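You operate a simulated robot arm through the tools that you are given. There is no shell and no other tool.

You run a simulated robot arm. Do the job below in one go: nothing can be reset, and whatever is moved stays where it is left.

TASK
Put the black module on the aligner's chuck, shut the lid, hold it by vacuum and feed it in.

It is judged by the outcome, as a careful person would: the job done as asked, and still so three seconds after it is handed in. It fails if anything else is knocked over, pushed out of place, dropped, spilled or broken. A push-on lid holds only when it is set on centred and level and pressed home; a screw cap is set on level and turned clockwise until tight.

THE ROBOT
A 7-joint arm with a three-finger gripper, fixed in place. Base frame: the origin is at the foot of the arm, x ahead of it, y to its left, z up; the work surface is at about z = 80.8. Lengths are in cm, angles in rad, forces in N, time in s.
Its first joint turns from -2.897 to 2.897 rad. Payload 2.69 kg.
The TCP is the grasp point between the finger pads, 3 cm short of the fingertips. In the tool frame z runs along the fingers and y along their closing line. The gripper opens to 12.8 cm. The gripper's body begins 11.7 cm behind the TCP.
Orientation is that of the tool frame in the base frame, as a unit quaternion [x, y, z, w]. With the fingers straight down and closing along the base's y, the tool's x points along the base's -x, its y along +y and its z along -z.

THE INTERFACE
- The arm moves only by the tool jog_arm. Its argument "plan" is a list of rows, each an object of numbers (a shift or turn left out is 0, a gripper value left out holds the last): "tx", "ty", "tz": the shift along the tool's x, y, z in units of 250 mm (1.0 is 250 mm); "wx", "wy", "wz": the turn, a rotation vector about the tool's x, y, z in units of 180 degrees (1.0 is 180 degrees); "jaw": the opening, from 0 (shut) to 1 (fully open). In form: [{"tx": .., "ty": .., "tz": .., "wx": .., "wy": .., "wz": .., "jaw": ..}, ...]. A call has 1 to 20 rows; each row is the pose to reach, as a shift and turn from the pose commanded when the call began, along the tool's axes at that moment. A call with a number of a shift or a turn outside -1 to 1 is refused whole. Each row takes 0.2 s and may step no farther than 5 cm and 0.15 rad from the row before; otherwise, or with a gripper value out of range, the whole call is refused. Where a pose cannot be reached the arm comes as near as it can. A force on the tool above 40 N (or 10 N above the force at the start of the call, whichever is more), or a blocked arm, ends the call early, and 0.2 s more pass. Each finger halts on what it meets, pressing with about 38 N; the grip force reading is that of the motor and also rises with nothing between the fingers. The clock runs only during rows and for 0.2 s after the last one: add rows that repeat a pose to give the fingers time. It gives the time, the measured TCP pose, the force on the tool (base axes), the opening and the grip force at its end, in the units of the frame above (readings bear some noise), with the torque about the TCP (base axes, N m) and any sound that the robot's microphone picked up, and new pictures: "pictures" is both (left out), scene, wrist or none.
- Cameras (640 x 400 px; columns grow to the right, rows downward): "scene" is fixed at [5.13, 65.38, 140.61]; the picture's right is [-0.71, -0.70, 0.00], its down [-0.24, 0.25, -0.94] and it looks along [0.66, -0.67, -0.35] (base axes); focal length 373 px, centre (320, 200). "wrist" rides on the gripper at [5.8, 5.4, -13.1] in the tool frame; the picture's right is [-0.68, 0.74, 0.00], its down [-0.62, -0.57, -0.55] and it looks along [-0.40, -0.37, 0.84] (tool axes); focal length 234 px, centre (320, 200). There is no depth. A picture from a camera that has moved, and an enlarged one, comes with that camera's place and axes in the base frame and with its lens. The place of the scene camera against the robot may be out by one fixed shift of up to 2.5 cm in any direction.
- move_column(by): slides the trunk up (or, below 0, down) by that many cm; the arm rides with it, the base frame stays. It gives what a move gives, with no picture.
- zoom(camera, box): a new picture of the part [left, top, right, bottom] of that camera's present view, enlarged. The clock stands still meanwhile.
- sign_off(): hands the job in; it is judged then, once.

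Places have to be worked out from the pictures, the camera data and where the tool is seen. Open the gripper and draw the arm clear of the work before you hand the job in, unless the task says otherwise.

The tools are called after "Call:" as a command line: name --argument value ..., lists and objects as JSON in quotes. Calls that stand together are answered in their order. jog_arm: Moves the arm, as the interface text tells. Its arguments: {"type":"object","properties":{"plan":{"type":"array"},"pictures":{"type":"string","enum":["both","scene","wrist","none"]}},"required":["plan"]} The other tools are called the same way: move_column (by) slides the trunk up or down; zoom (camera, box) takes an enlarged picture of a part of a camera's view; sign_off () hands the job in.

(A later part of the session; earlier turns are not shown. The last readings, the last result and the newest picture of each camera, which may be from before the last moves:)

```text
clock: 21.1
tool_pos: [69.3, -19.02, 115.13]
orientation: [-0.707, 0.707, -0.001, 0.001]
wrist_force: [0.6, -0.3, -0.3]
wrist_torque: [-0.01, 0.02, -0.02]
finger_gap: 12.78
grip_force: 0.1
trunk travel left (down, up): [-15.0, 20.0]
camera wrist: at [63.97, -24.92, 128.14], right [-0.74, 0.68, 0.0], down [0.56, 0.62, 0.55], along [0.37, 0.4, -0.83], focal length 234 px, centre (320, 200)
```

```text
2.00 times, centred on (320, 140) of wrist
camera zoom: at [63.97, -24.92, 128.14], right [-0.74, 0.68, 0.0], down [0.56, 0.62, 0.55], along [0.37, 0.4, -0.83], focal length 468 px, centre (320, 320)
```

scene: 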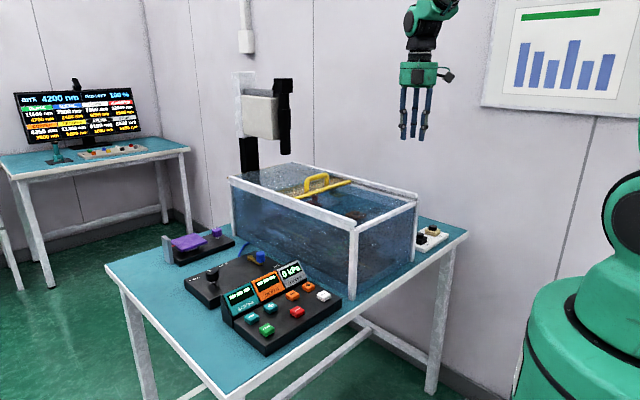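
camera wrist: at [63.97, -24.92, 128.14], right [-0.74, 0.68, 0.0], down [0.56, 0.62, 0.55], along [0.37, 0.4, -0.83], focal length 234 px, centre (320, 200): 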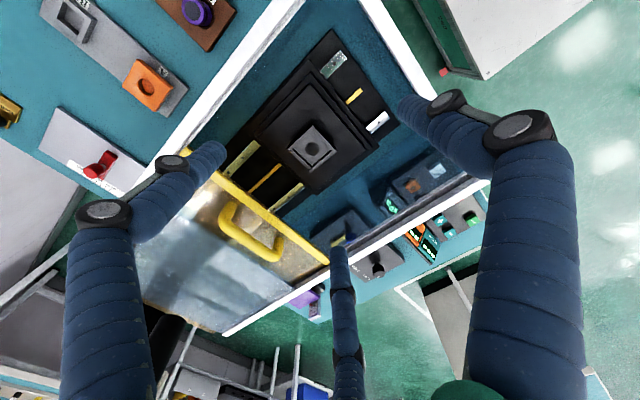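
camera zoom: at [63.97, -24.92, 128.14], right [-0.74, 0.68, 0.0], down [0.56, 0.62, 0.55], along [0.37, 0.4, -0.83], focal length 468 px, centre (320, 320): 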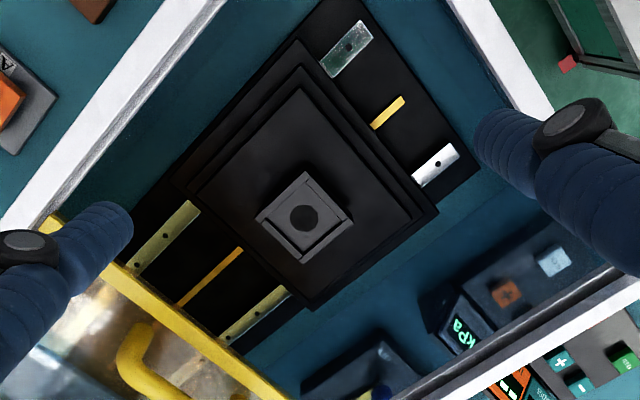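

Now the chuck is visible in full. I zoom in more on it.

Call:
zoom --camera "wrist" --box '[270, 110, 350, 180]'

Call:
zoom --camera "wrist" --box '[220, 20, 420, 220]'

```text
5.71 times, centred on (310, 145) of wrist
camera zoom: at [63.97, -24.92, 128.14], right [-0.74, 0.68, 0.0], down [0.56, 0.62, 0.55], along [0.37, 0.4, -0.83], focal length 1338 px, centre (377, 514)
```

zoom: 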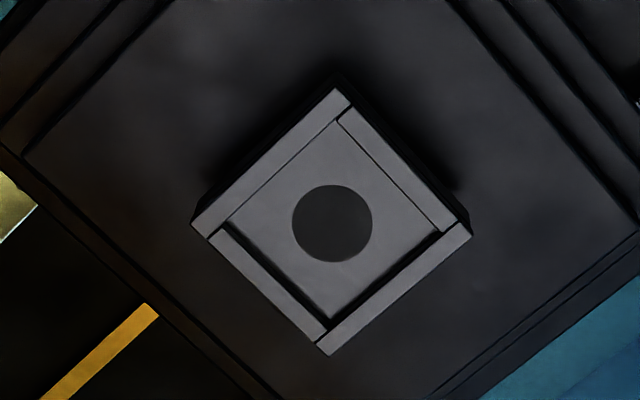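

```text
2.00 times, centred on (320, 120) of wrist
camera zoom: at [63.97, -24.92, 128.14], right [-0.74, 0.68, 0.0], down [0.56, 0.62, 0.55], along [0.37, 0.4, -0.83], focal length 468 px, centre (320, 360)
```

zoom: 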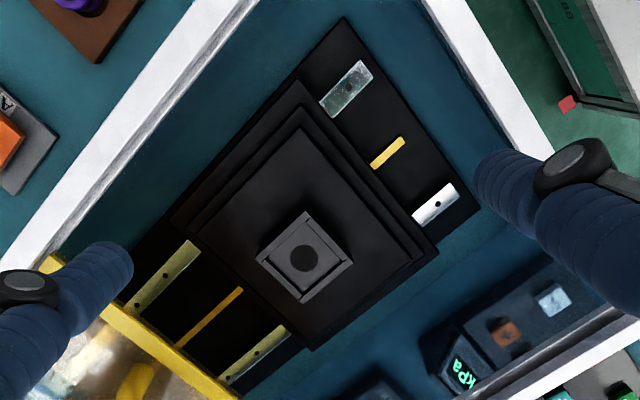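

The chuck is axis-aligned, about 5.9 cm square with a shallow fenced pocket and suction port, centred at about [74.9, −15.2], floor z≈90. Next I look closely at the module tray A/B.

Call:
jog_arm --plan '[{"tx": 0.14, "ty": 0.063}, {"tx": 0.28, "ty": 0.127}, {"tx": 0.42, "ty": 0.19}, {"tx": 0.56, "ty": 0.254}, {"tx": 0.7, "ty": 0.317}, {"tx": 0.84, "ty": 0.381, "tz": 0.1}, {"tx": 0.98, "ty": 0.444, "tz": 0.2}, {"tx": 0.98, "ty": 0.444, "tz": 0.2}]' --pictures "wrist"

Call:
zoom --camera "wrist" --box '[200, 40, 440, 240]'

```text
clock: 22.9
tool_pos: [58.16, -43.65, 110.18]
orientation: [0.708, -0.706, 0.002, -0.002]
wrist_force: [-0.2, -0.7, -0.9]
wrist_torque: [0.08, 0.01, -0.02]
finger_gap: 12.81
grip_force: 0.1
trunk travel left (down, up): [-15.0, 20.0]
camera wrist: at [52.74, -49.65, 123.32], right [-0.74, 0.68, 0.0], down [0.56, 0.62, 0.55], along [0.37, 0.4, -0.83], focal length 234 px, centre (320, 200)
```

wrist: 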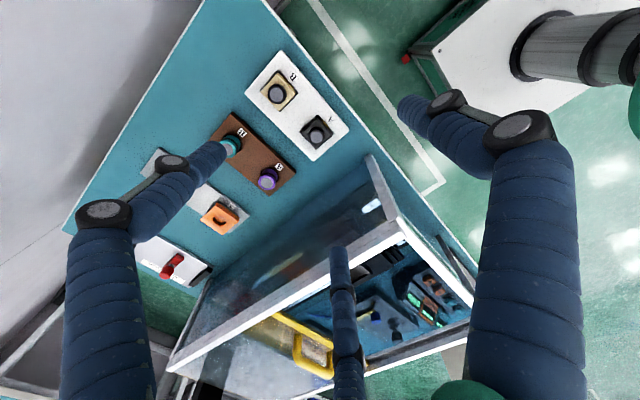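

```text
2.00 times, centred on (320, 140) of wrist
camera zoom: at [52.74, -49.65, 123.32], right [-0.74, 0.68, 0.0], down [0.56, 0.62, 0.55], along [0.37, 0.4, -0.83], focal length 468 px, centre (320, 320)
```

zoom: 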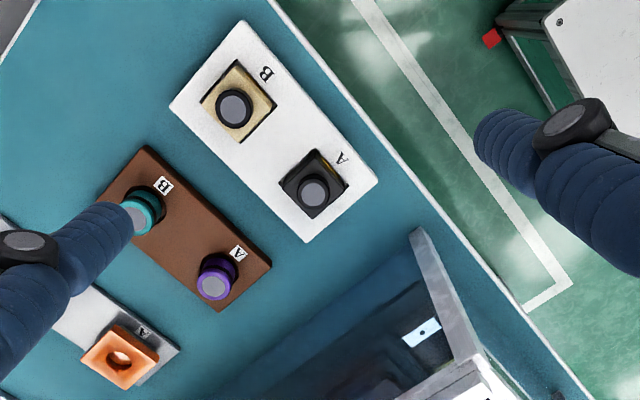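

Call:
zoom --camera "wrist" --box '[240, 40, 360, 160]'

Call:
zoom --camera "wrist" --box '[295, 105, 340, 155]'

Call:
zoom --camera "wrist" --box '[190, 100, 310, 240]'

Call:
zoom --camera "wrist" --box '[120, 180, 260, 300]'

```text
3.33 times, centred on (300, 100) of wrist
camera zoom: at [52.74, -49.65, 123.32], right [-0.74, 0.68, 0.0], down [0.56, 0.62, 0.55], along [0.37, 0.4, -0.83], focal length 781 px, centre (387, 533)
```

zoom: 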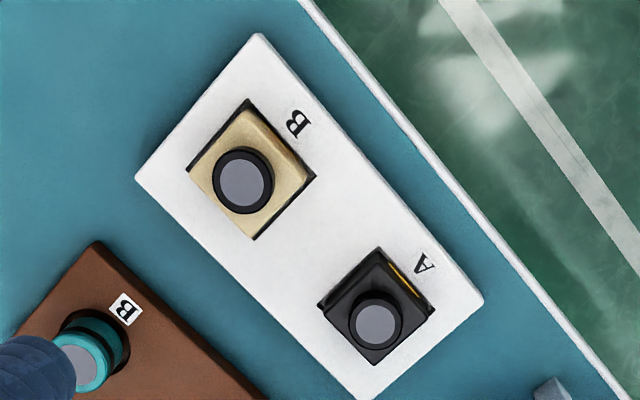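

```text
8.00 times, centred on (318, 130) of wrist
camera zoom: at [52.74, -49.65, 123.32], right [-0.74, 0.68, 0.0], down [0.56, 0.62, 0.55], along [0.37, 0.4, -0.83], focal length 1873 px, centre (340, 760)
```

zoom: 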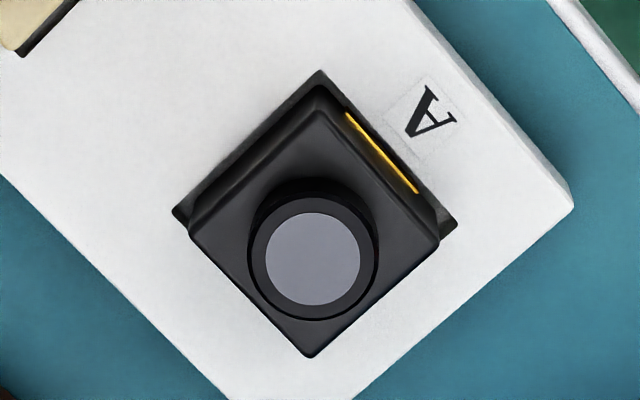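

```text
2.86 times, centred on (250, 170) of wrist
camera zoom: at [52.74, -49.65, 123.32], right [-0.74, 0.68, 0.0], down [0.56, 0.62, 0.55], along [0.37, 0.4, -0.83], focal length 669 px, centre (520, 286)
```

zoom: 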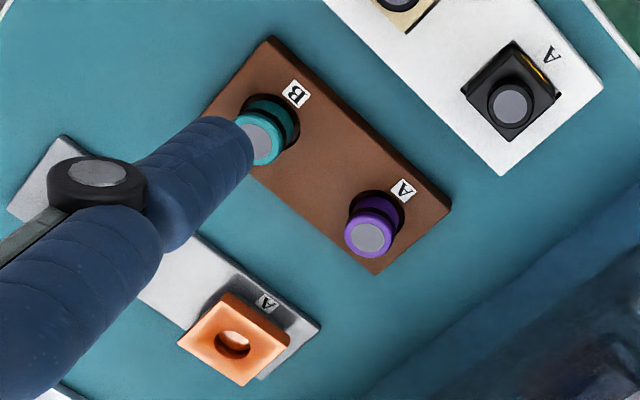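

```text
3.33 times, centred on (190, 240) of wrist
camera zoom: at [52.74, -49.65, 123.32], right [-0.74, 0.68, 0.0], down [0.56, 0.62, 0.55], along [0.37, 0.4, -0.83], focal length 781 px, centre (753, 67)
```

zoom: 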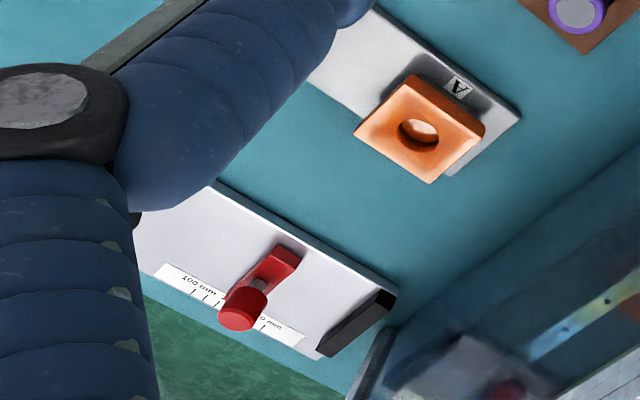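

Module A is a black camera-like cube (about 3.7 cm) with a lens barrel, axis-aligned at about [61.4, −41.2]. I take a second view from directly above it to triangulate its height accurately.

Call:
jog_arm --plan '[{"tx": -0.11, "ty": -0.12, "tz": -0.07}, {"tx": -0.22, "ty": -0.24, "tz": -0.14}, {"tx": -0.336, "ty": -0.34, "tz": -0.2}, {"tx": -0.336, "ty": -0.34, "tz": -0.2}]' --pictures "wrist"

Call:
zoom --camera "wrist" --box '[270, 0, 370, 90]'

```text
clock: 23.9
tool_pos: [66.67, -35.14, 115.28]
orientation: [0.708, -0.707, 0.002, 0.0]
wrist_force: [0.4, 0.8, -1.5]
wrist_torque: [-0.04, 0.03, 0.0]
finger_gap: 12.78
grip_force: 0.0
trunk travel left (down, up): [-15.0, 20.0]
camera wrist: at [61.29, -40.99, 128.43], right [-0.74, 0.68, 0.0], down [0.56, 0.62, 0.55], along [0.37, 0.4, -0.83], focal length 234 px, centre (320, 200)
```

wrist: 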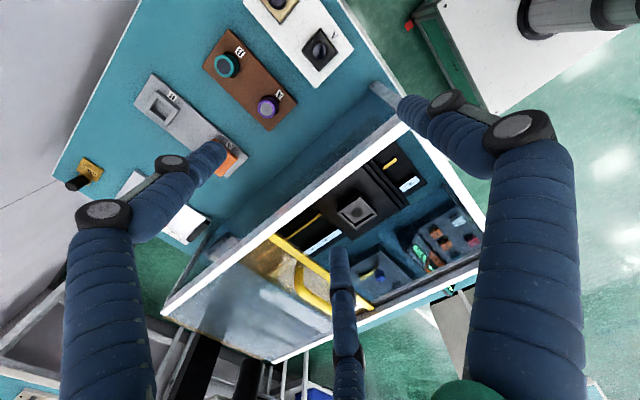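

```text
4.44 times, centred on (320, 45) of wrist
camera zoom: at [61.29, -40.99, 128.43], right [-0.74, 0.68, 0.0], down [0.56, 0.62, 0.55], along [0.37, 0.4, -0.83], focal length 1041 px, centre (320, 889)
```

zoom: 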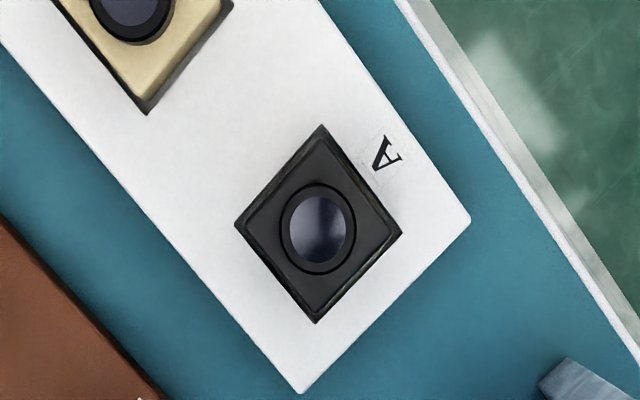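

Triangulation puts the lens top at z≈84.2–84.4 and the module centre near [61.75, −40.6]; its barrel is ~2.6 cm across. I move over it with jaws at ~5 cm and descend to z≈95 for a visual alignment check.

Call:
jog_arm --plan '[{"tx": 0.11, "ty": 0.1, "tz": 0.05, "jaw": 0.4}, {"tx": 0.218, "ty": 0.198, "tz": 0.1}, {"tx": 0.218, "ty": 0.198, "tz": 0.28}, {"tx": 0.218, "ty": 0.198, "tz": 0.46}, {"tx": 0.218, "ty": 0.198, "tz": 0.62}, {"tx": 0.218, "ty": 0.198, "tz": 0.74}, {"tx": 0.218, "ty": 0.198, "tz": 0.8}, {"tx": 0.218, "ty": 0.198, "tz": 0.8}]' --pictures "both"

Call:
zoom --camera "wrist" --box '[240, 60, 400, 220]'

Call:
zoom --camera "scene" --box '[370, 150, 490, 270]'

```text
clock: 25.7
tool_pos: [61.98, -40.64, 95.27]
orientation: [0.708, -0.707, 0.003, -0.001]
wrist_force: [0.1, -0.1, 0.1]
wrist_torque: [0.03, -0.03, -0.01]
finger_gap: 5.15
grip_force: 0.1
trunk travel left (down, up): [-15.0, 20.0]
camera wrist: at [56.57, -46.61, 108.42], right [-0.74, 0.68, 0.0], down [0.56, 0.62, 0.55], along [0.37, 0.4, -0.83], focal length 234 px, centre (320, 200)
```

scene: 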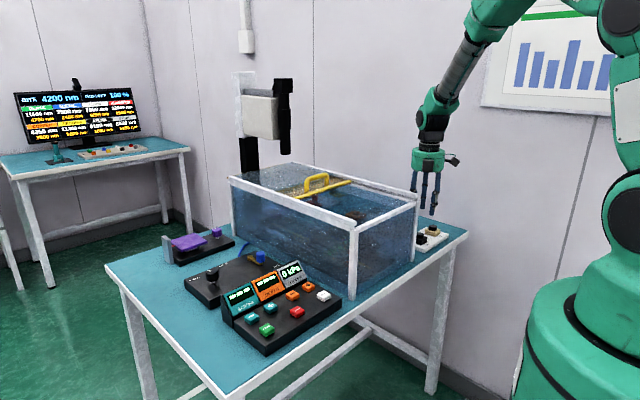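
wrist: 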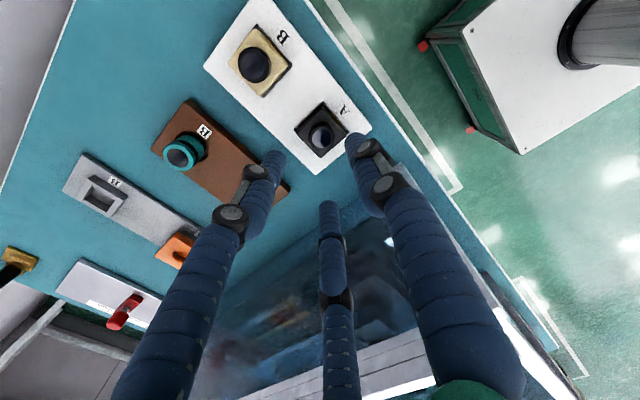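

```text
2.50 times, centred on (320, 140) of wrist
camera zoom: at [56.57, -46.61, 108.42], right [-0.74, 0.68, 0.0], down [0.56, 0.62, 0.55], along [0.37, 0.4, -0.83], focal length 585 px, centre (320, 350)
```

zoom: 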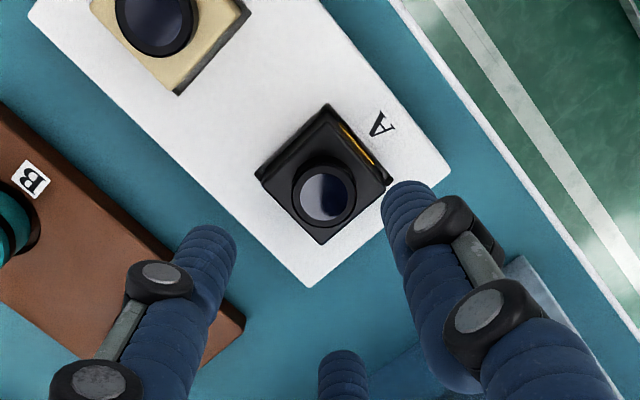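

```text
3.33 times, centred on (430, 210) of scene
camera zoom: at [5.13, 65.38, 140.61], right [-0.71, -0.7, 0.0], down [-0.24, 0.25, -0.94], along [0.66, -0.67, -0.35], focal length 1242 px, centre (-47, 167)
```

zoom: 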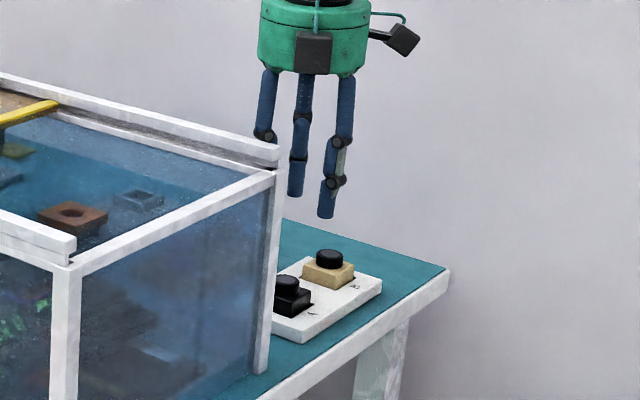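

The module centre refines to about [61.75, −40.65] and the tool is almost over it. I shift 2 mm and descend to tips just above the lens top for one more check.

Call:
jog_arm --plan '[{"ty": 0.008, "tz": 0.1}, {"ty": 0.008, "tz": 0.2}, {"ty": 0.008, "tz": 0.26}, {"ty": 0.008, "tz": 0.29}, {"ty": 0.008, "tz": 0.29}]' --pictures "both"

Call:
zoom --camera "wrist" --box '[240, 80, 400, 240]'

Call:
zoom --camera "scene" --box '[400, 190, 470, 260]'

```text
clock: 26.9
tool_pos: [61.77, -40.71, 87.86]
orientation: [0.707, -0.707, 0.002, -0.002]
wrist_force: [-0.5, -0.4, 0.2]
wrist_torque: [-0.02, 0.0, 0.02]
finger_gap: 5.13
grip_force: 0.1
trunk travel left (down, up): [-15.0, 20.0]
camera wrist: at [56.27, -46.61, 101.06], right [-0.74, 0.68, 0.0], down [0.56, 0.62, 0.55], along [0.37, 0.4, -0.83], focal length 234 px, centre (320, 200)
```

scene: 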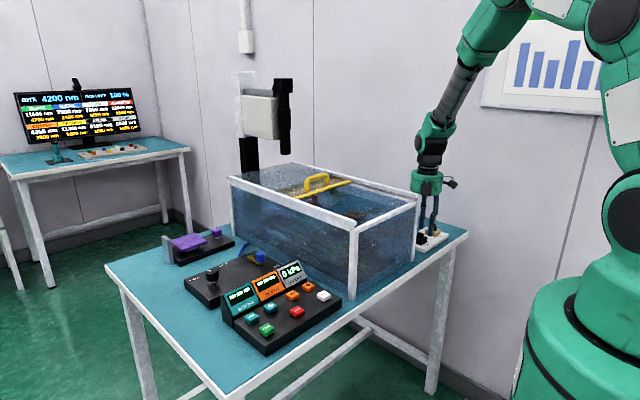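
wrist: 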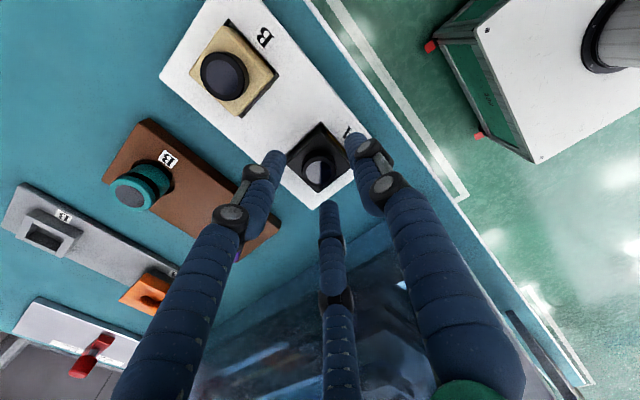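

```text
2.50 times, centred on (320, 160) of wrist
camera zoom: at [56.27, -46.61, 101.06], right [-0.74, 0.68, 0.0], down [0.56, 0.62, 0.55], along [0.37, 0.4, -0.83], focal length 585 px, centre (320, 300)
```

zoom: 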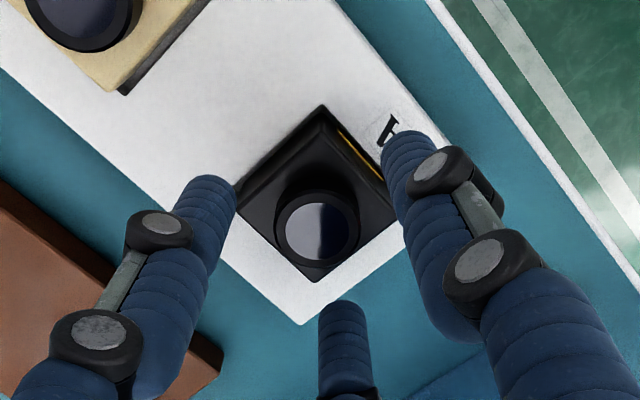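

```text
5.71 times, centred on (435, 225) of scene
camera zoom: at [5.13, 65.38, 140.61], right [-0.71, -0.7, 0.0], down [-0.24, 0.25, -0.94], along [0.66, -0.67, -0.35], focal length 2130 px, centre (-337, 57)
```

zoom: 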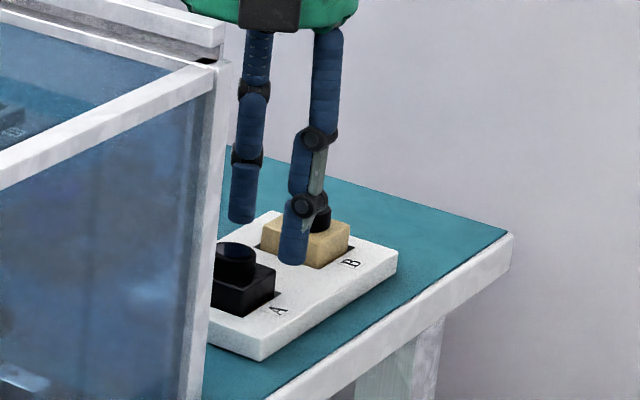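

The centre estimate is now [61.7, −40.7], matching the tool. I zoom the scene camera on the module to judge barrel height before the final descent.

Call:
zoom --camera "scene" --box '[410, 215, 450, 245]'

```text
13.33 times, centred on (430, 230) of scene
camera zoom: at [5.13, 65.38, 140.61], right [-0.71, -0.7, 0.0], down [-0.24, 0.25, -0.94], along [0.66, -0.67, -0.35], focal length 4970 px, centre (-1147, -200)
```

zoom: 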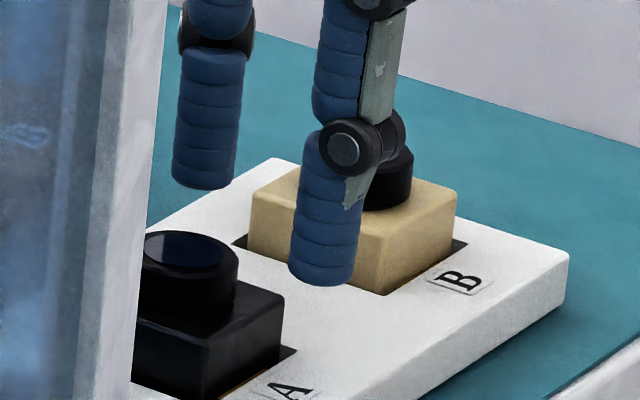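

Barrel spans about z 83.4–84.6. I lower the tips to about z 83.7 and narrow the jaws to 3.2 cm first, checking forces.

Call:
jog_arm --plan '[{"tz": 0.02}, {"tz": 0.036}, {"tz": 0.048}, {"tz": 0.048, "jaw": 0.26}, {"tz": 0.048}]' --pictures "wrist"

Call:
zoom --camera "wrist" --box '[260, 100, 380, 220]'

Call:
zoom --camera "scene" --box '[405, 205, 455, 245]'

```text
clock: 28.1
tool_pos: [61.63, -40.72, 86.7]
orientation: [0.708, -0.707, 0.001, -0.002]
wrist_force: [-0.1, 0.2, 1.0]
wrist_torque: [0.0, 0.01, 0.01]
finger_gap: 3.32
grip_force: 0.0
trunk travel left (down, up): [-15.0, 20.0]
camera wrist: at [56.28, -46.64, 99.77], right [-0.74, 0.68, 0.0], down [0.56, 0.62, 0.55], along [0.37, 0.4, -0.83], focal length 234 px, centre (320, 200)
```

wrist: 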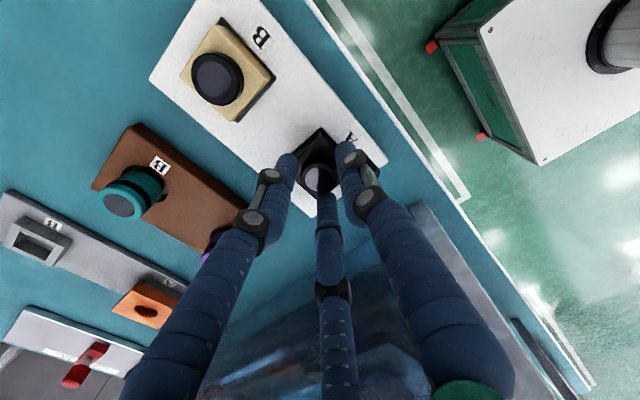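

```text
3.33 times, centred on (320, 160) of wrist
camera zoom: at [56.28, -46.64, 99.77], right [-0.74, 0.68, 0.0], down [0.56, 0.62, 0.55], along [0.37, 0.4, -0.83], focal length 781 px, centre (320, 333)
```

zoom: 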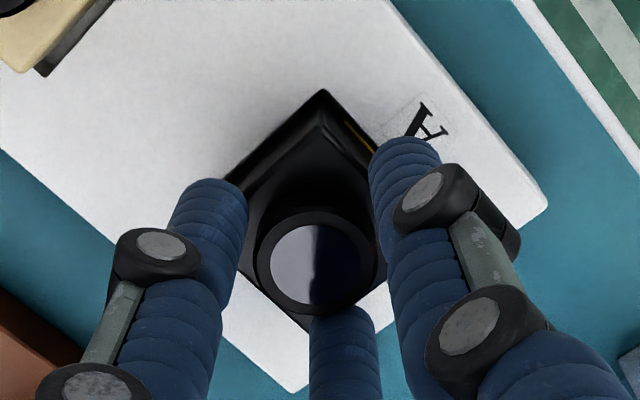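

```text
10.00 times, centred on (430, 225) of scene
camera zoom: at [5.13, 65.38, 140.61], right [-0.71, -0.7, 0.0], down [-0.24, 0.25, -0.94], along [0.66, -0.67, -0.35], focal length 3727 px, centre (-780, -50)
```

zoom: 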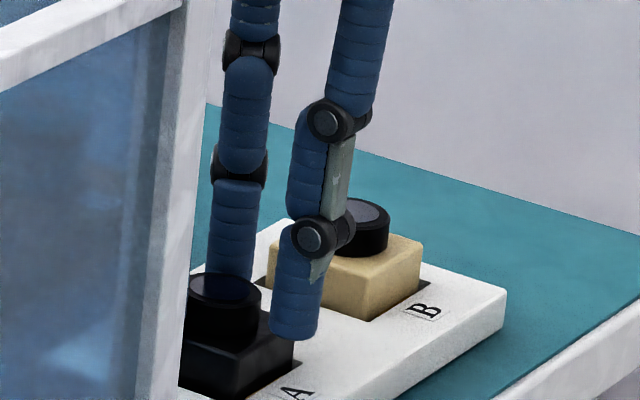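

The three fingers surround the barrel without touching. I close gradually to grip it.

Call:
jog_arm --plan '[{"jaw": 0.22}, {"jaw": 0.19}, {"jaw": 0.16}, {"jaw": 0.13}, {"jaw": 0.1}, {"jaw": 0.1}]' --pictures "wrist"

Call:
zoom --camera "wrist" --box '[260, 100, 380, 220]'

```text
clock: 29.5
tool_pos: [61.76, -40.7, 86.61]
orientation: [0.708, -0.707, 0.002, -0.002]
wrist_force: [1.8, 0.2, 0.1]
wrist_torque: [0.01, -0.04, -0.03]
finger_gap: 2.65
grip_force: 37.7
trunk travel left (down, up): [-15.0, 20.0]
camera wrist: at [56.28, -46.64, 99.76], right [-0.74, 0.68, 0.0], down [0.56, 0.62, 0.55], along [0.37, 0.4, -0.83], focal length 234 px, centre (320, 200)
```

wrist: 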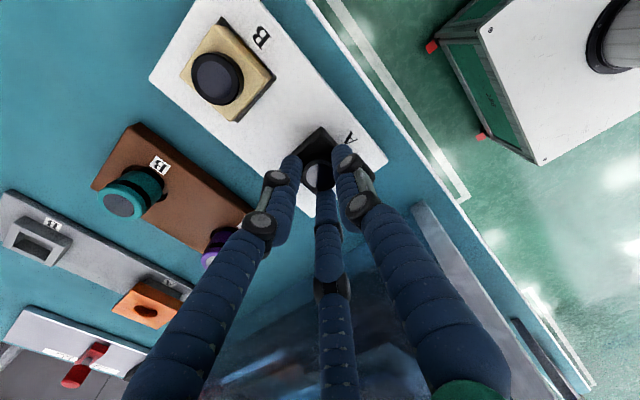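

```text
3.33 times, centred on (320, 160) of wrist
camera zoom: at [56.28, -46.64, 99.76], right [-0.74, 0.68, 0.0], down [0.56, 0.62, 0.55], along [0.37, 0.4, -0.83], focal length 781 px, centre (320, 333)
```

zoom: 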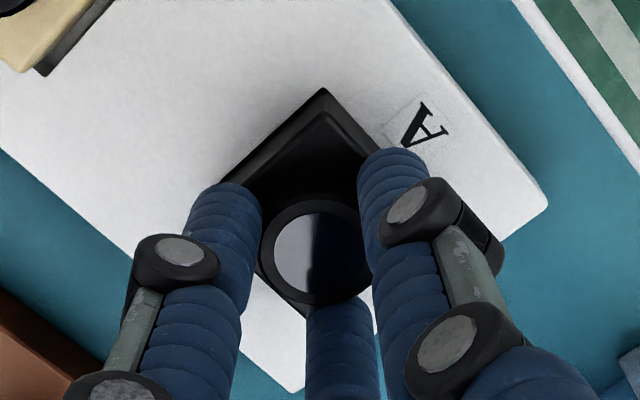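

Gripped: gap 2.65 cm, 37.7 N. I lift slowly and check that the module comes up straight.

Call:
jog_arm --plan '[{"tz": -0.02}, {"tz": -0.05}, {"tz": -0.09}, {"tz": -0.15}, {"tz": -0.22}, {"tz": -0.3}, {"tz": -0.3}]' --pictures "both"

Call:
zoom --camera "wrist" --box '[240, 80, 400, 240]'

Call:
zoom --camera "scene" --box '[400, 165, 470, 245]'

```text
clock: 31.1
tool_pos: [61.66, -40.58, 94.12]
orientation: [0.708, -0.706, 0.002, -0.002]
wrist_force: [-0.2, 0.5, 1.1]
wrist_torque: [0.0, -0.04, -0.04]
finger_gap: 2.66
grip_force: 38.6
trunk travel left (down, up): [-15.0, 20.0]
camera wrist: at [56.32, -46.57, 107.32], right [-0.74, 0.68, 0.0], down [0.56, 0.62, 0.55], along [0.37, 0.4, -0.83], focal length 234 px, centre (320, 200)
```

scene: 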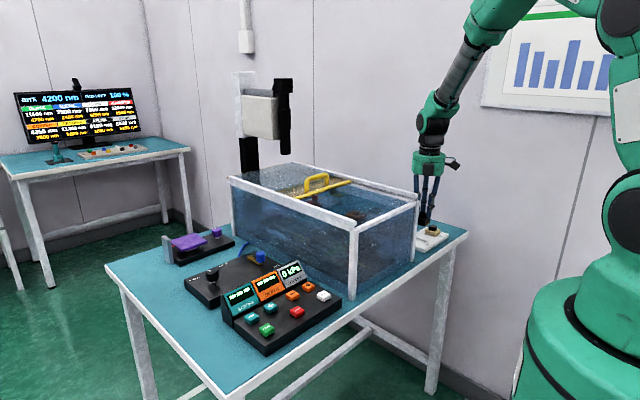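
wrist: 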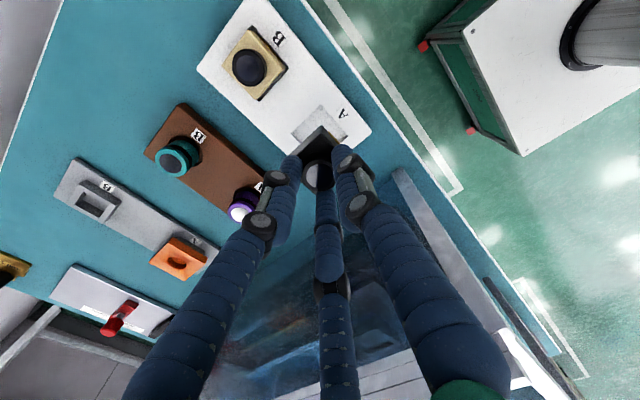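

```text
2.50 times, centred on (320, 160) of wrist
camera zoom: at [56.32, -46.57, 107.32], right [-0.74, 0.68, 0.0], down [0.56, 0.62, 0.55], along [0.37, 0.4, -0.83], focal length 585 px, centre (320, 300)
```

zoom: 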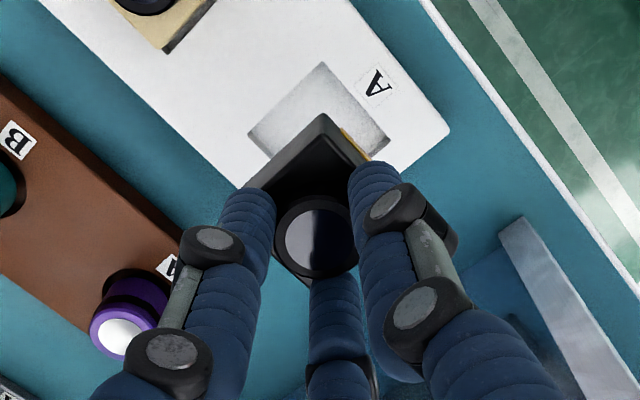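

```text
5.00 times, centred on (435, 205) of scene
camera zoom: at [5.13, 65.38, 140.61], right [-0.71, -0.7, 0.0], down [-0.24, 0.25, -0.94], along [0.66, -0.67, -0.35], focal length 1864 px, centre (-255, 175)
```

zoom: 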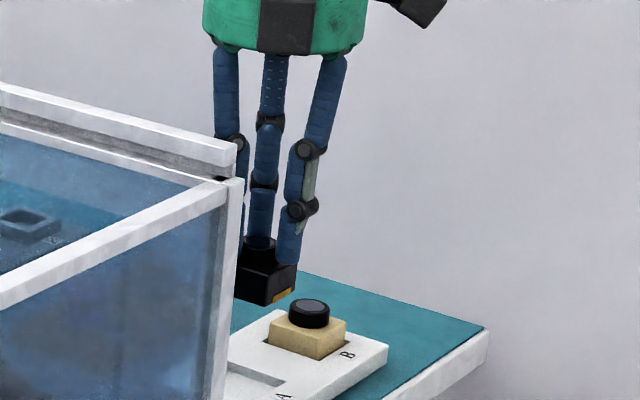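

The module is lifted level and the gold contact edge still faces −x. I raise it to z≈112 and carry it over the box wall toward the chuck.

Call:
jog_arm --plan '[{"tz": -0.16}, {"tz": -0.32}, {"tz": -0.48}, {"tz": -0.64}, {"tz": -0.72}, {"tx": -0.12, "ty": -0.068, "tz": -0.72}, {"tx": -0.26, "ty": -0.146, "tz": -0.72}, {"tx": -0.4, "ty": -0.225, "tz": -0.72}, {"tx": -0.54, "ty": -0.304, "tz": -0.72}, {"tx": -0.68, "ty": -0.383, "tz": -0.72}, {"tx": -0.82, "ty": -0.462, "tz": -0.72}, {"tx": -0.96, "ty": -0.54, "tz": -0.72}, {"tx": -0.96, "ty": -0.54, "tz": -0.72}]' --pictures "both"

```text
clock: 33.9
tool_pos: [75.17, -16.74, 112.3]
orientation: [0.708, -0.706, 0.002, -0.001]
wrist_force: [-0.1, 0.6, -1.6]
wrist_torque: [-0.04, 0.02, 0.01]
finger_gap: 2.66
grip_force: 38.1
trunk travel left (down, up): [-15.0, 20.0]
camera wrist: at [69.67, -22.58, 125.42], right [-0.74, 0.68, 0.0], down [0.56, 0.62, 0.55], along [0.37, 0.4, -0.83], focal length 234 px, centre (320, 200)
```

scene: 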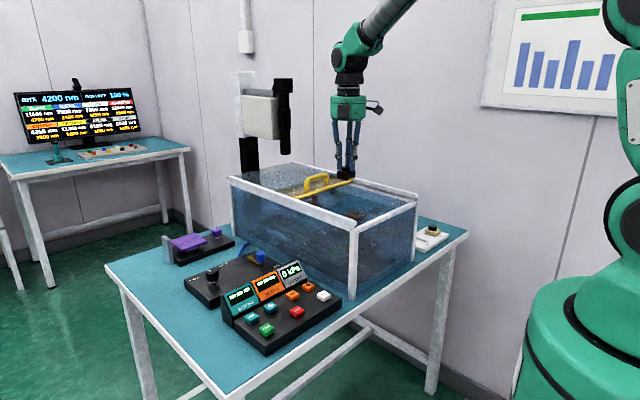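
wrist: 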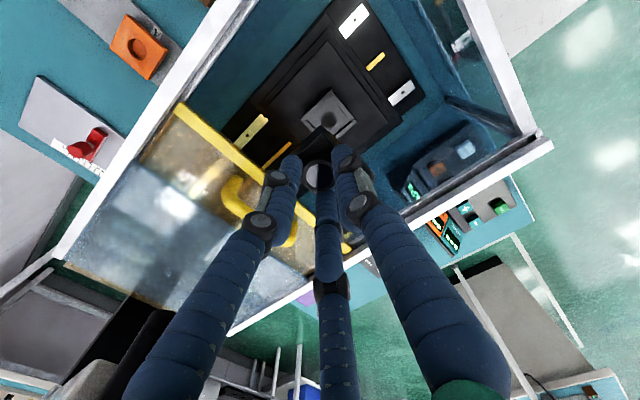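

The chuck is visible just beyond the held module; I zoom to refine its position relative to the tool.

Call:
zoom --camera "wrist" --box '[280, 70, 380, 160]'

Call:
zoom --camera "wrist" --box '[290, 110, 350, 200]'

Call:
zoom --camera "scene" --box '[310, 130, 400, 200]'

```text
4.44 times, centred on (330, 115) of wrist
camera zoom: at [69.67, -22.58, 125.42], right [-0.74, 0.68, 0.0], down [0.56, 0.62, 0.55], along [0.37, 0.4, -0.83], focal length 1041 px, centre (276, 578)
```

zoom: 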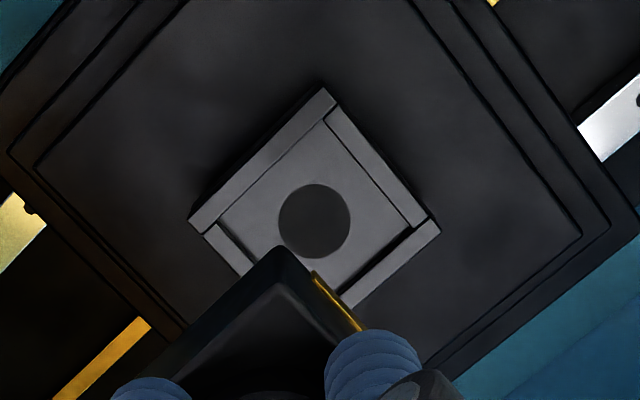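

```text
4.44 times, centred on (320, 155) of wrist
camera zoom: at [69.67, -22.58, 125.42], right [-0.74, 0.68, 0.0], down [0.56, 0.62, 0.55], along [0.37, 0.4, -0.83], focal length 1041 px, centre (320, 400)
```

zoom: 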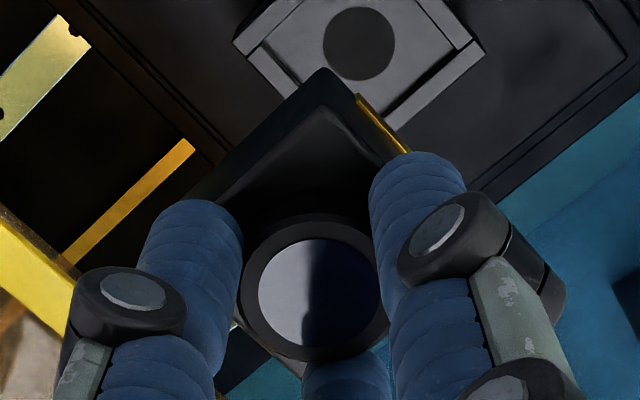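

```text
5.71 times, centred on (355, 165) of scene
camera zoom: at [5.13, 65.38, 140.61], right [-0.71, -0.7, 0.0], down [-0.24, 0.25, -0.94], along [0.66, -0.67, -0.35], focal length 2130 px, centre (120, 400)
```

zoom: 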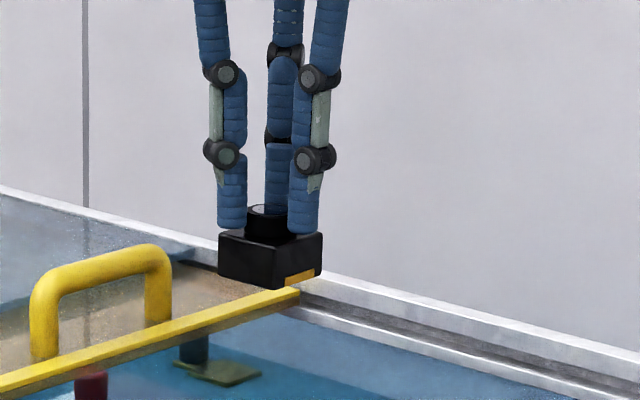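

The chuck centre is [74.79, −15.13] and the held module is at about [75.0, −16.8]; so I shift (−0.2, +1.67) cm and descend to about 2.5 cm above the pocket for a check.

Call:
jog_arm --plan '[{"tx": -0.067, "ty": 0.008}, {"tx": -0.067, "ty": 0.008, "tz": 0.14}, {"tx": -0.067, "ty": 0.008, "tz": 0.28}, {"tx": -0.067, "ty": 0.008, "tz": 0.42}, {"tx": -0.067, "ty": 0.008, "tz": 0.52}, {"tx": -0.067, "ty": 0.008, "tz": 0.568}, {"tx": -0.067, "ty": 0.008, "tz": 0.568}]' --pictures "both"

Call:
zoom --camera "wrist" --box '[260, 90, 380, 200]'

Call:
zoom --camera "scene" --box '[300, 150, 400, 240]'

```text
clock: 35.5
tool_pos: [74.89, -15.08, 97.88]
orientation: [0.708, -0.706, 0.001, -0.002]
wrist_force: [0.4, -0.1, -0.5]
wrist_torque: [0.01, -0.01, 0.04]
finger_gap: 2.66
grip_force: 37.4
trunk travel left (down, up): [-15.0, 20.0]
camera wrist: at [69.5, -20.91, 110.96], right [-0.74, 0.68, 0.0], down [0.56, 0.62, 0.55], along [0.37, 0.4, -0.83], focal length 234 px, centre (320, 200)
```

scene: 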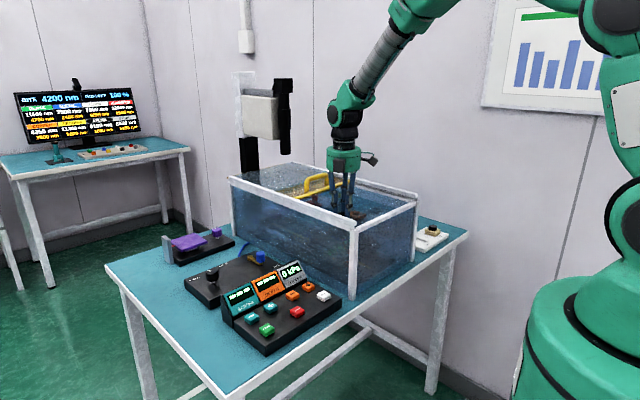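
wrist: 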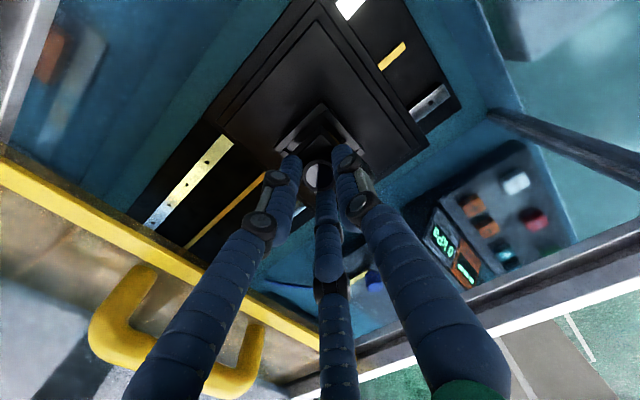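

```text
3.64 times, centred on (320, 145) of wrist
camera zoom: at [69.5, -20.91, 110.96], right [-0.74, 0.68, 0.0], down [0.56, 0.62, 0.55], along [0.37, 0.4, -0.83], focal length 852 px, centre (320, 400)
```

zoom: 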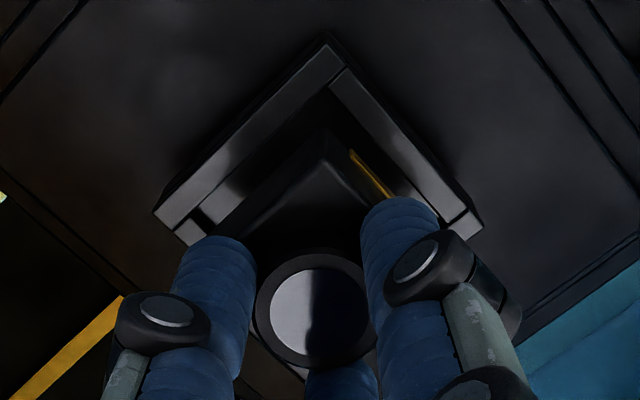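

```text
4.44 times, centred on (350, 195) of scene
camera zoom: at [5.13, 65.38, 140.61], right [-0.71, -0.7, 0.0], down [-0.24, 0.25, -0.94], along [0.66, -0.67, -0.35], focal length 1656 px, centre (187, 222)
```

zoom: 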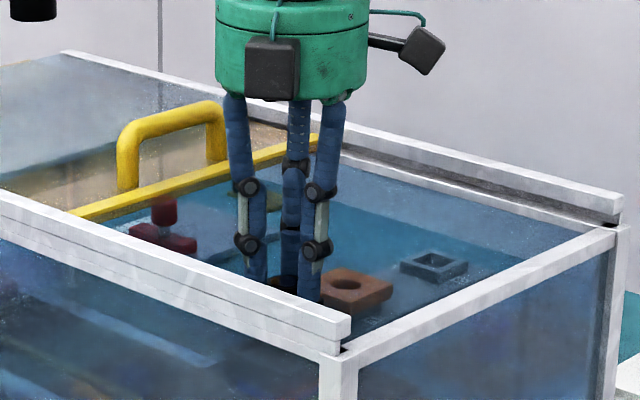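

The module is centred over the pocket within about 1 mm (chuck ≈[74.8, −15.2], lens ≈[74.75, −15.2]). I lower 1.8 cm, still expected to be just above the floor, and check force.

Call:
jog_arm --plan '[{"tz": 0.02}, {"tz": 0.04}, {"tz": 0.06}, {"tz": 0.072}, {"tz": 0.072}]' --pictures "both"

Call:
zoom --camera "wrist" --box '[260, 90, 380, 200]'

```text
clock: 36.7
tool_pos: [74.85, -14.81, 96.16]
orientation: [0.708, -0.707, 0.003, -0.002]
wrist_force: [-0.4, 1.5, -0.4]
wrist_torque: [0.02, -0.03, 0.02]
finger_gap: 2.66
grip_force: 38.4
trunk travel left (down, up): [-15.0, 20.0]
camera wrist: at [69.54, -20.85, 109.28], right [-0.74, 0.68, 0.0], down [0.56, 0.62, 0.55], along [0.37, 0.4, -0.83], focal length 234 px, centre (320, 200)
```

scene: 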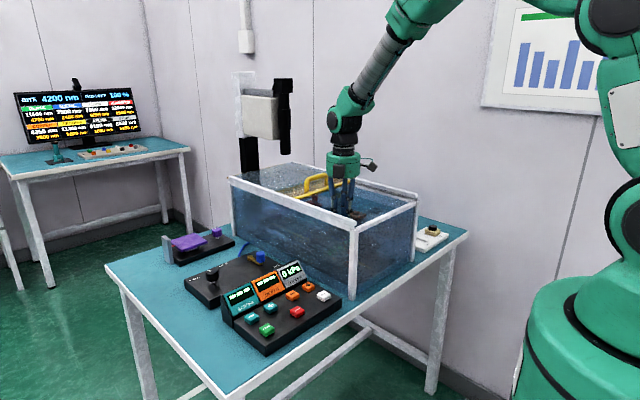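
wrist: 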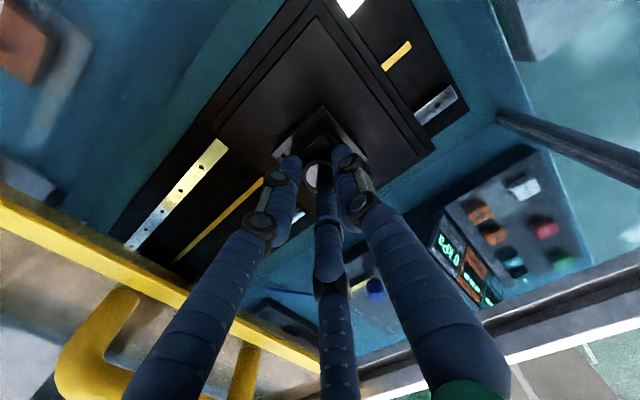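

```text
3.64 times, centred on (320, 145) of wrist
camera zoom: at [69.54, -20.85, 109.28], right [-0.74, 0.68, 0.0], down [0.56, 0.62, 0.55], along [0.37, 0.4, -0.83], focal length 852 px, centre (320, 400)
```

zoom: 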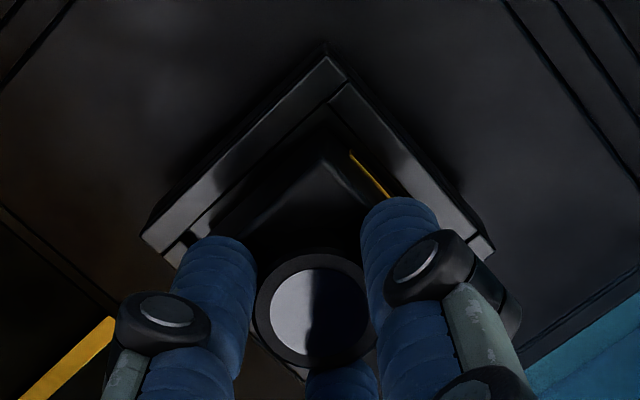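

Still free (no vertical force) and centred. I lower in small steps watching the vertical force.

Call:
jog_arm --plan '[{"tz": 0.006}, {"tz": 0.012}, {"tz": 0.016}, {"tz": 0.016}]' --pictures "none"

```text
clock: 37.7
tool_pos: [74.9, -14.87, 95.89]
orientation: [0.708, -0.707, 0.002, -0.002]
wrist_force: [0.1, 1.1, 2.1]
wrist_torque: [0.08, 0.02, -0.04]
finger_gap: 2.67
grip_force: 37.9
trunk travel left (down, up): [-15.0, 20.0]
```

A slight upward force (2 N) may be first contact. I lower another 1 mm and re-read.

Call:
jog_arm --plan '[{"tz": 0.002}, {"tz": 0.004}, {"tz": 0.004}]' --pictures "none"

```text
clock: 38.5
tool_pos: [74.97, -14.96, 95.66]
orientation: [0.708, -0.707, 0.002, -0.002]
wrist_force: [1.3, 1.4, 13.5]
wrist_torque: [0.06, 0.06, -0.03]
finger_gap: 2.64
grip_force: 38.2
trunk travel left (down, up): [-15.0, 20.0]
```

Contact at TCP z≈95.7 (13.5 N), close to the predicted floor height of 95.5. I look to confirm that the module sits inside the fences, not on them.

Call:
zoom --camera "wrist" --box '[265, 95, 375, 195]'

Call:
zoom --camera "scene" --box '[320, 190, 380, 240]'

```text
4.00 times, centred on (320, 145) of wrist
camera zoom: at [69.49, -20.84, 108.89], right [-0.74, 0.68, -0.01], down [0.56, 0.62, 0.55], along [0.38, 0.4, -0.83], focal length 937 px, centre (320, 420)
```

zoom: 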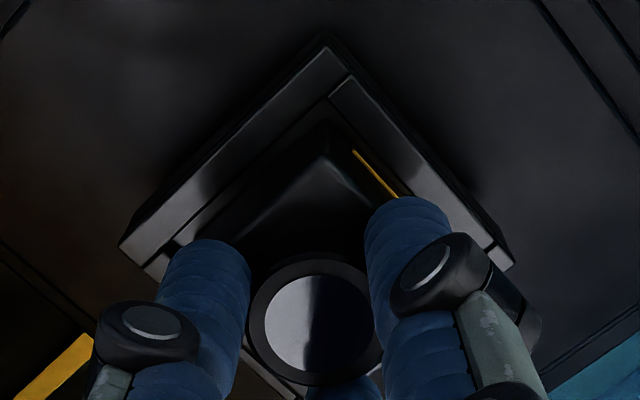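

```text
8.00 times, centred on (350, 215) of scene
camera zoom: at [5.13, 65.38, 140.61], right [-0.71, -0.7, 0.0], down [-0.24, 0.25, -0.94], along [0.66, -0.67, -0.35], focal length 2982 px, centre (80, 80)
```

zoom: 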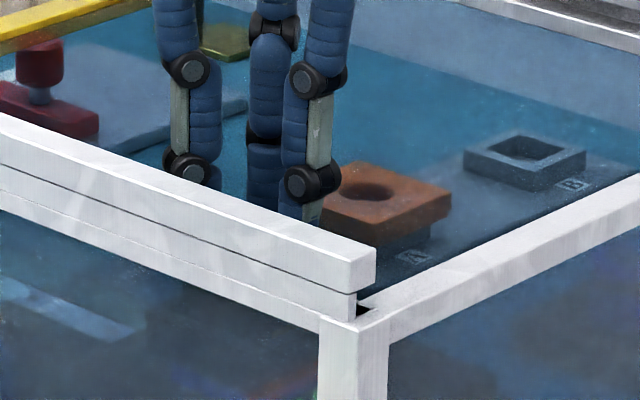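

The gold edge is tucked inside the fence, so the module is down in the pocket. I relieve the pressing slightly and open the jaws gradually.

Call:
jog_arm --plan '[{"tz": -0.003}, {"tz": -0.003, "jaw": 0.24}, {"tz": -0.003, "jaw": 0.3}, {"tz": -0.003, "jaw": 0.4}, {"tz": -0.003, "jaw": 0.4}]' --pictures "wrist"

Call:
zoom --camera "wrist" --box '[265, 95, 375, 195]'

```text
clock: 39.7
tool_pos: [74.87, -14.92, 95.74]
orientation: [0.708, -0.706, 0.002, -0.002]
wrist_force: [0.2, 0.0, 0.2]
wrist_torque: [-0.03, 0.01, 0.0]
finger_gap: 5.11
grip_force: 0.0
trunk travel left (down, up): [-15.0, 20.0]
camera wrist: at [69.47, -20.87, 108.83], right [-0.74, 0.68, 0.0], down [0.56, 0.62, 0.55], along [0.37, 0.4, -0.83], focal length 234 px, centre (320, 200)
```

wrist: 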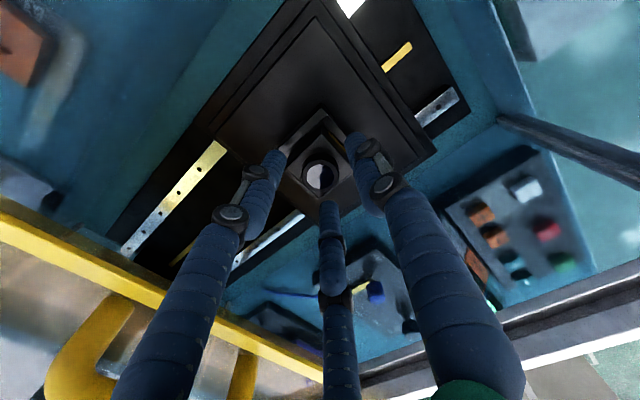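

```text
4.00 times, centred on (320, 145) of wrist
camera zoom: at [69.47, -20.87, 108.83], right [-0.74, 0.68, 0.0], down [0.56, 0.62, 0.55], along [0.37, 0.4, -0.83], focal length 937 px, centre (320, 420)
```

zoom: 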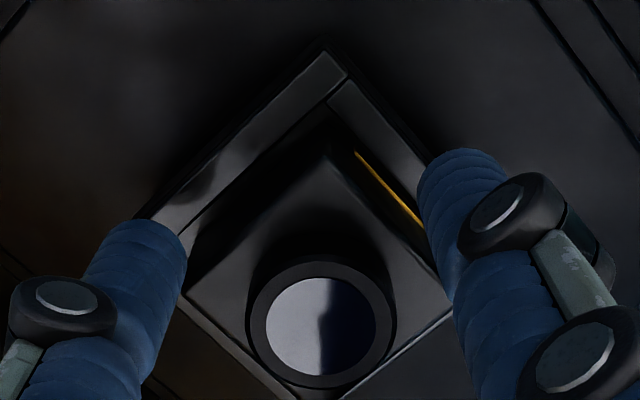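

The module stands in the pocket with the fingers clear. I retreat straight up and look at it from above.

Call:
jog_arm --plan '[{"tz": -0.04}, {"tz": -0.12}, {"tz": -0.26}, {"tz": -0.42}, {"tz": -0.58}, {"tz": -0.74}, {"tx": 0.1, "ty": 0.1, "tz": -0.74, "jaw": 1.0}, {"tx": 0.16, "ty": 0.19, "tz": -0.74}, {"tx": 0.16, "ty": 0.19, "tz": -0.74}]' --pictures "both"

Call:
zoom --camera "wrist" --box '[270, 90, 370, 190]'

Call:
zoom --camera "scene" --box '[210, 240, 350, 350]'

```text
clock: 41.7
tool_pos: [70.14, -18.94, 114.07]
orientation: [0.708, -0.706, 0.002, -0.001]
wrist_force: [-0.3, -0.4, -0.6]
wrist_torque: [0.05, -0.02, -0.02]
finger_gap: 12.78
grip_force: 0.0
trunk travel left (down, up): [-15.0, 20.0]
camera wrist: at [64.72, -24.86, 127.18], right [-0.74, 0.68, 0.0], down [0.56, 0.62, 0.55], along [0.37, 0.4, -0.83], focal length 234 px, centre (320, 200)
```

scene: 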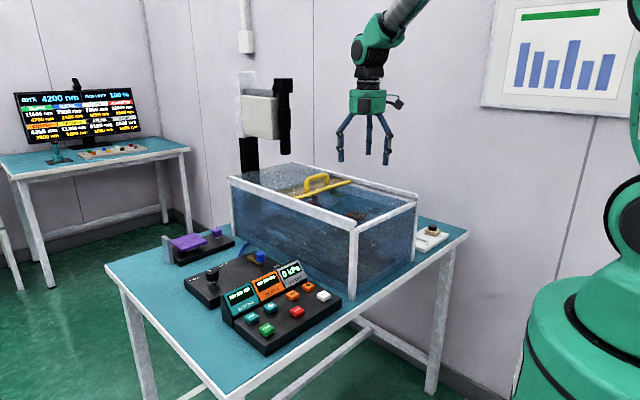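
wrist: 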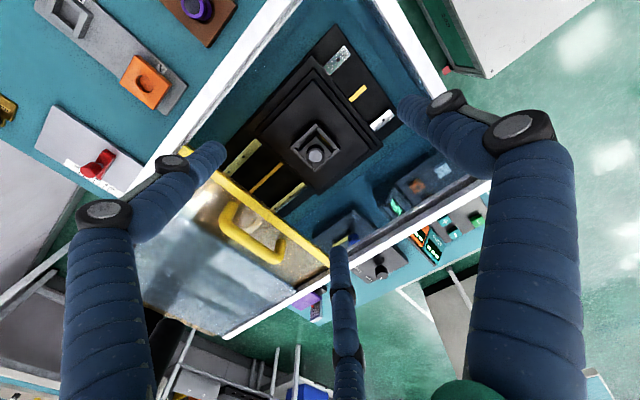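

```text
4.00 times, centred on (320, 140) of wrist
camera zoom: at [64.72, -24.86, 127.18], right [-0.74, 0.68, 0.0], down [0.56, 0.62, 0.55], along [0.37, 0.4, -0.83], focal length 937 px, centre (320, 440)
```

zoom: 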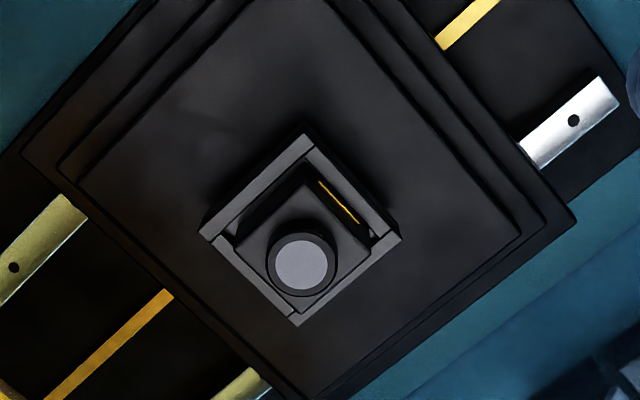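

```text
3.64 times, centred on (280, 295) of scene
camera zoom: at [5.13, 65.38, 140.61], right [-0.71, -0.7, 0.0], down [-0.24, 0.25, -0.94], along [0.66, -0.67, -0.35], focal length 1355 px, centre (466, -146)
```

zoom: 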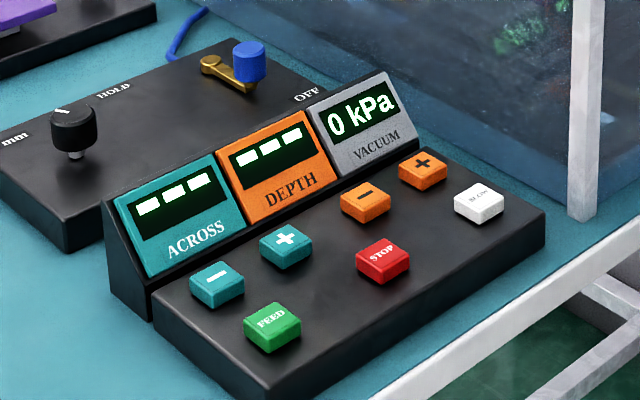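

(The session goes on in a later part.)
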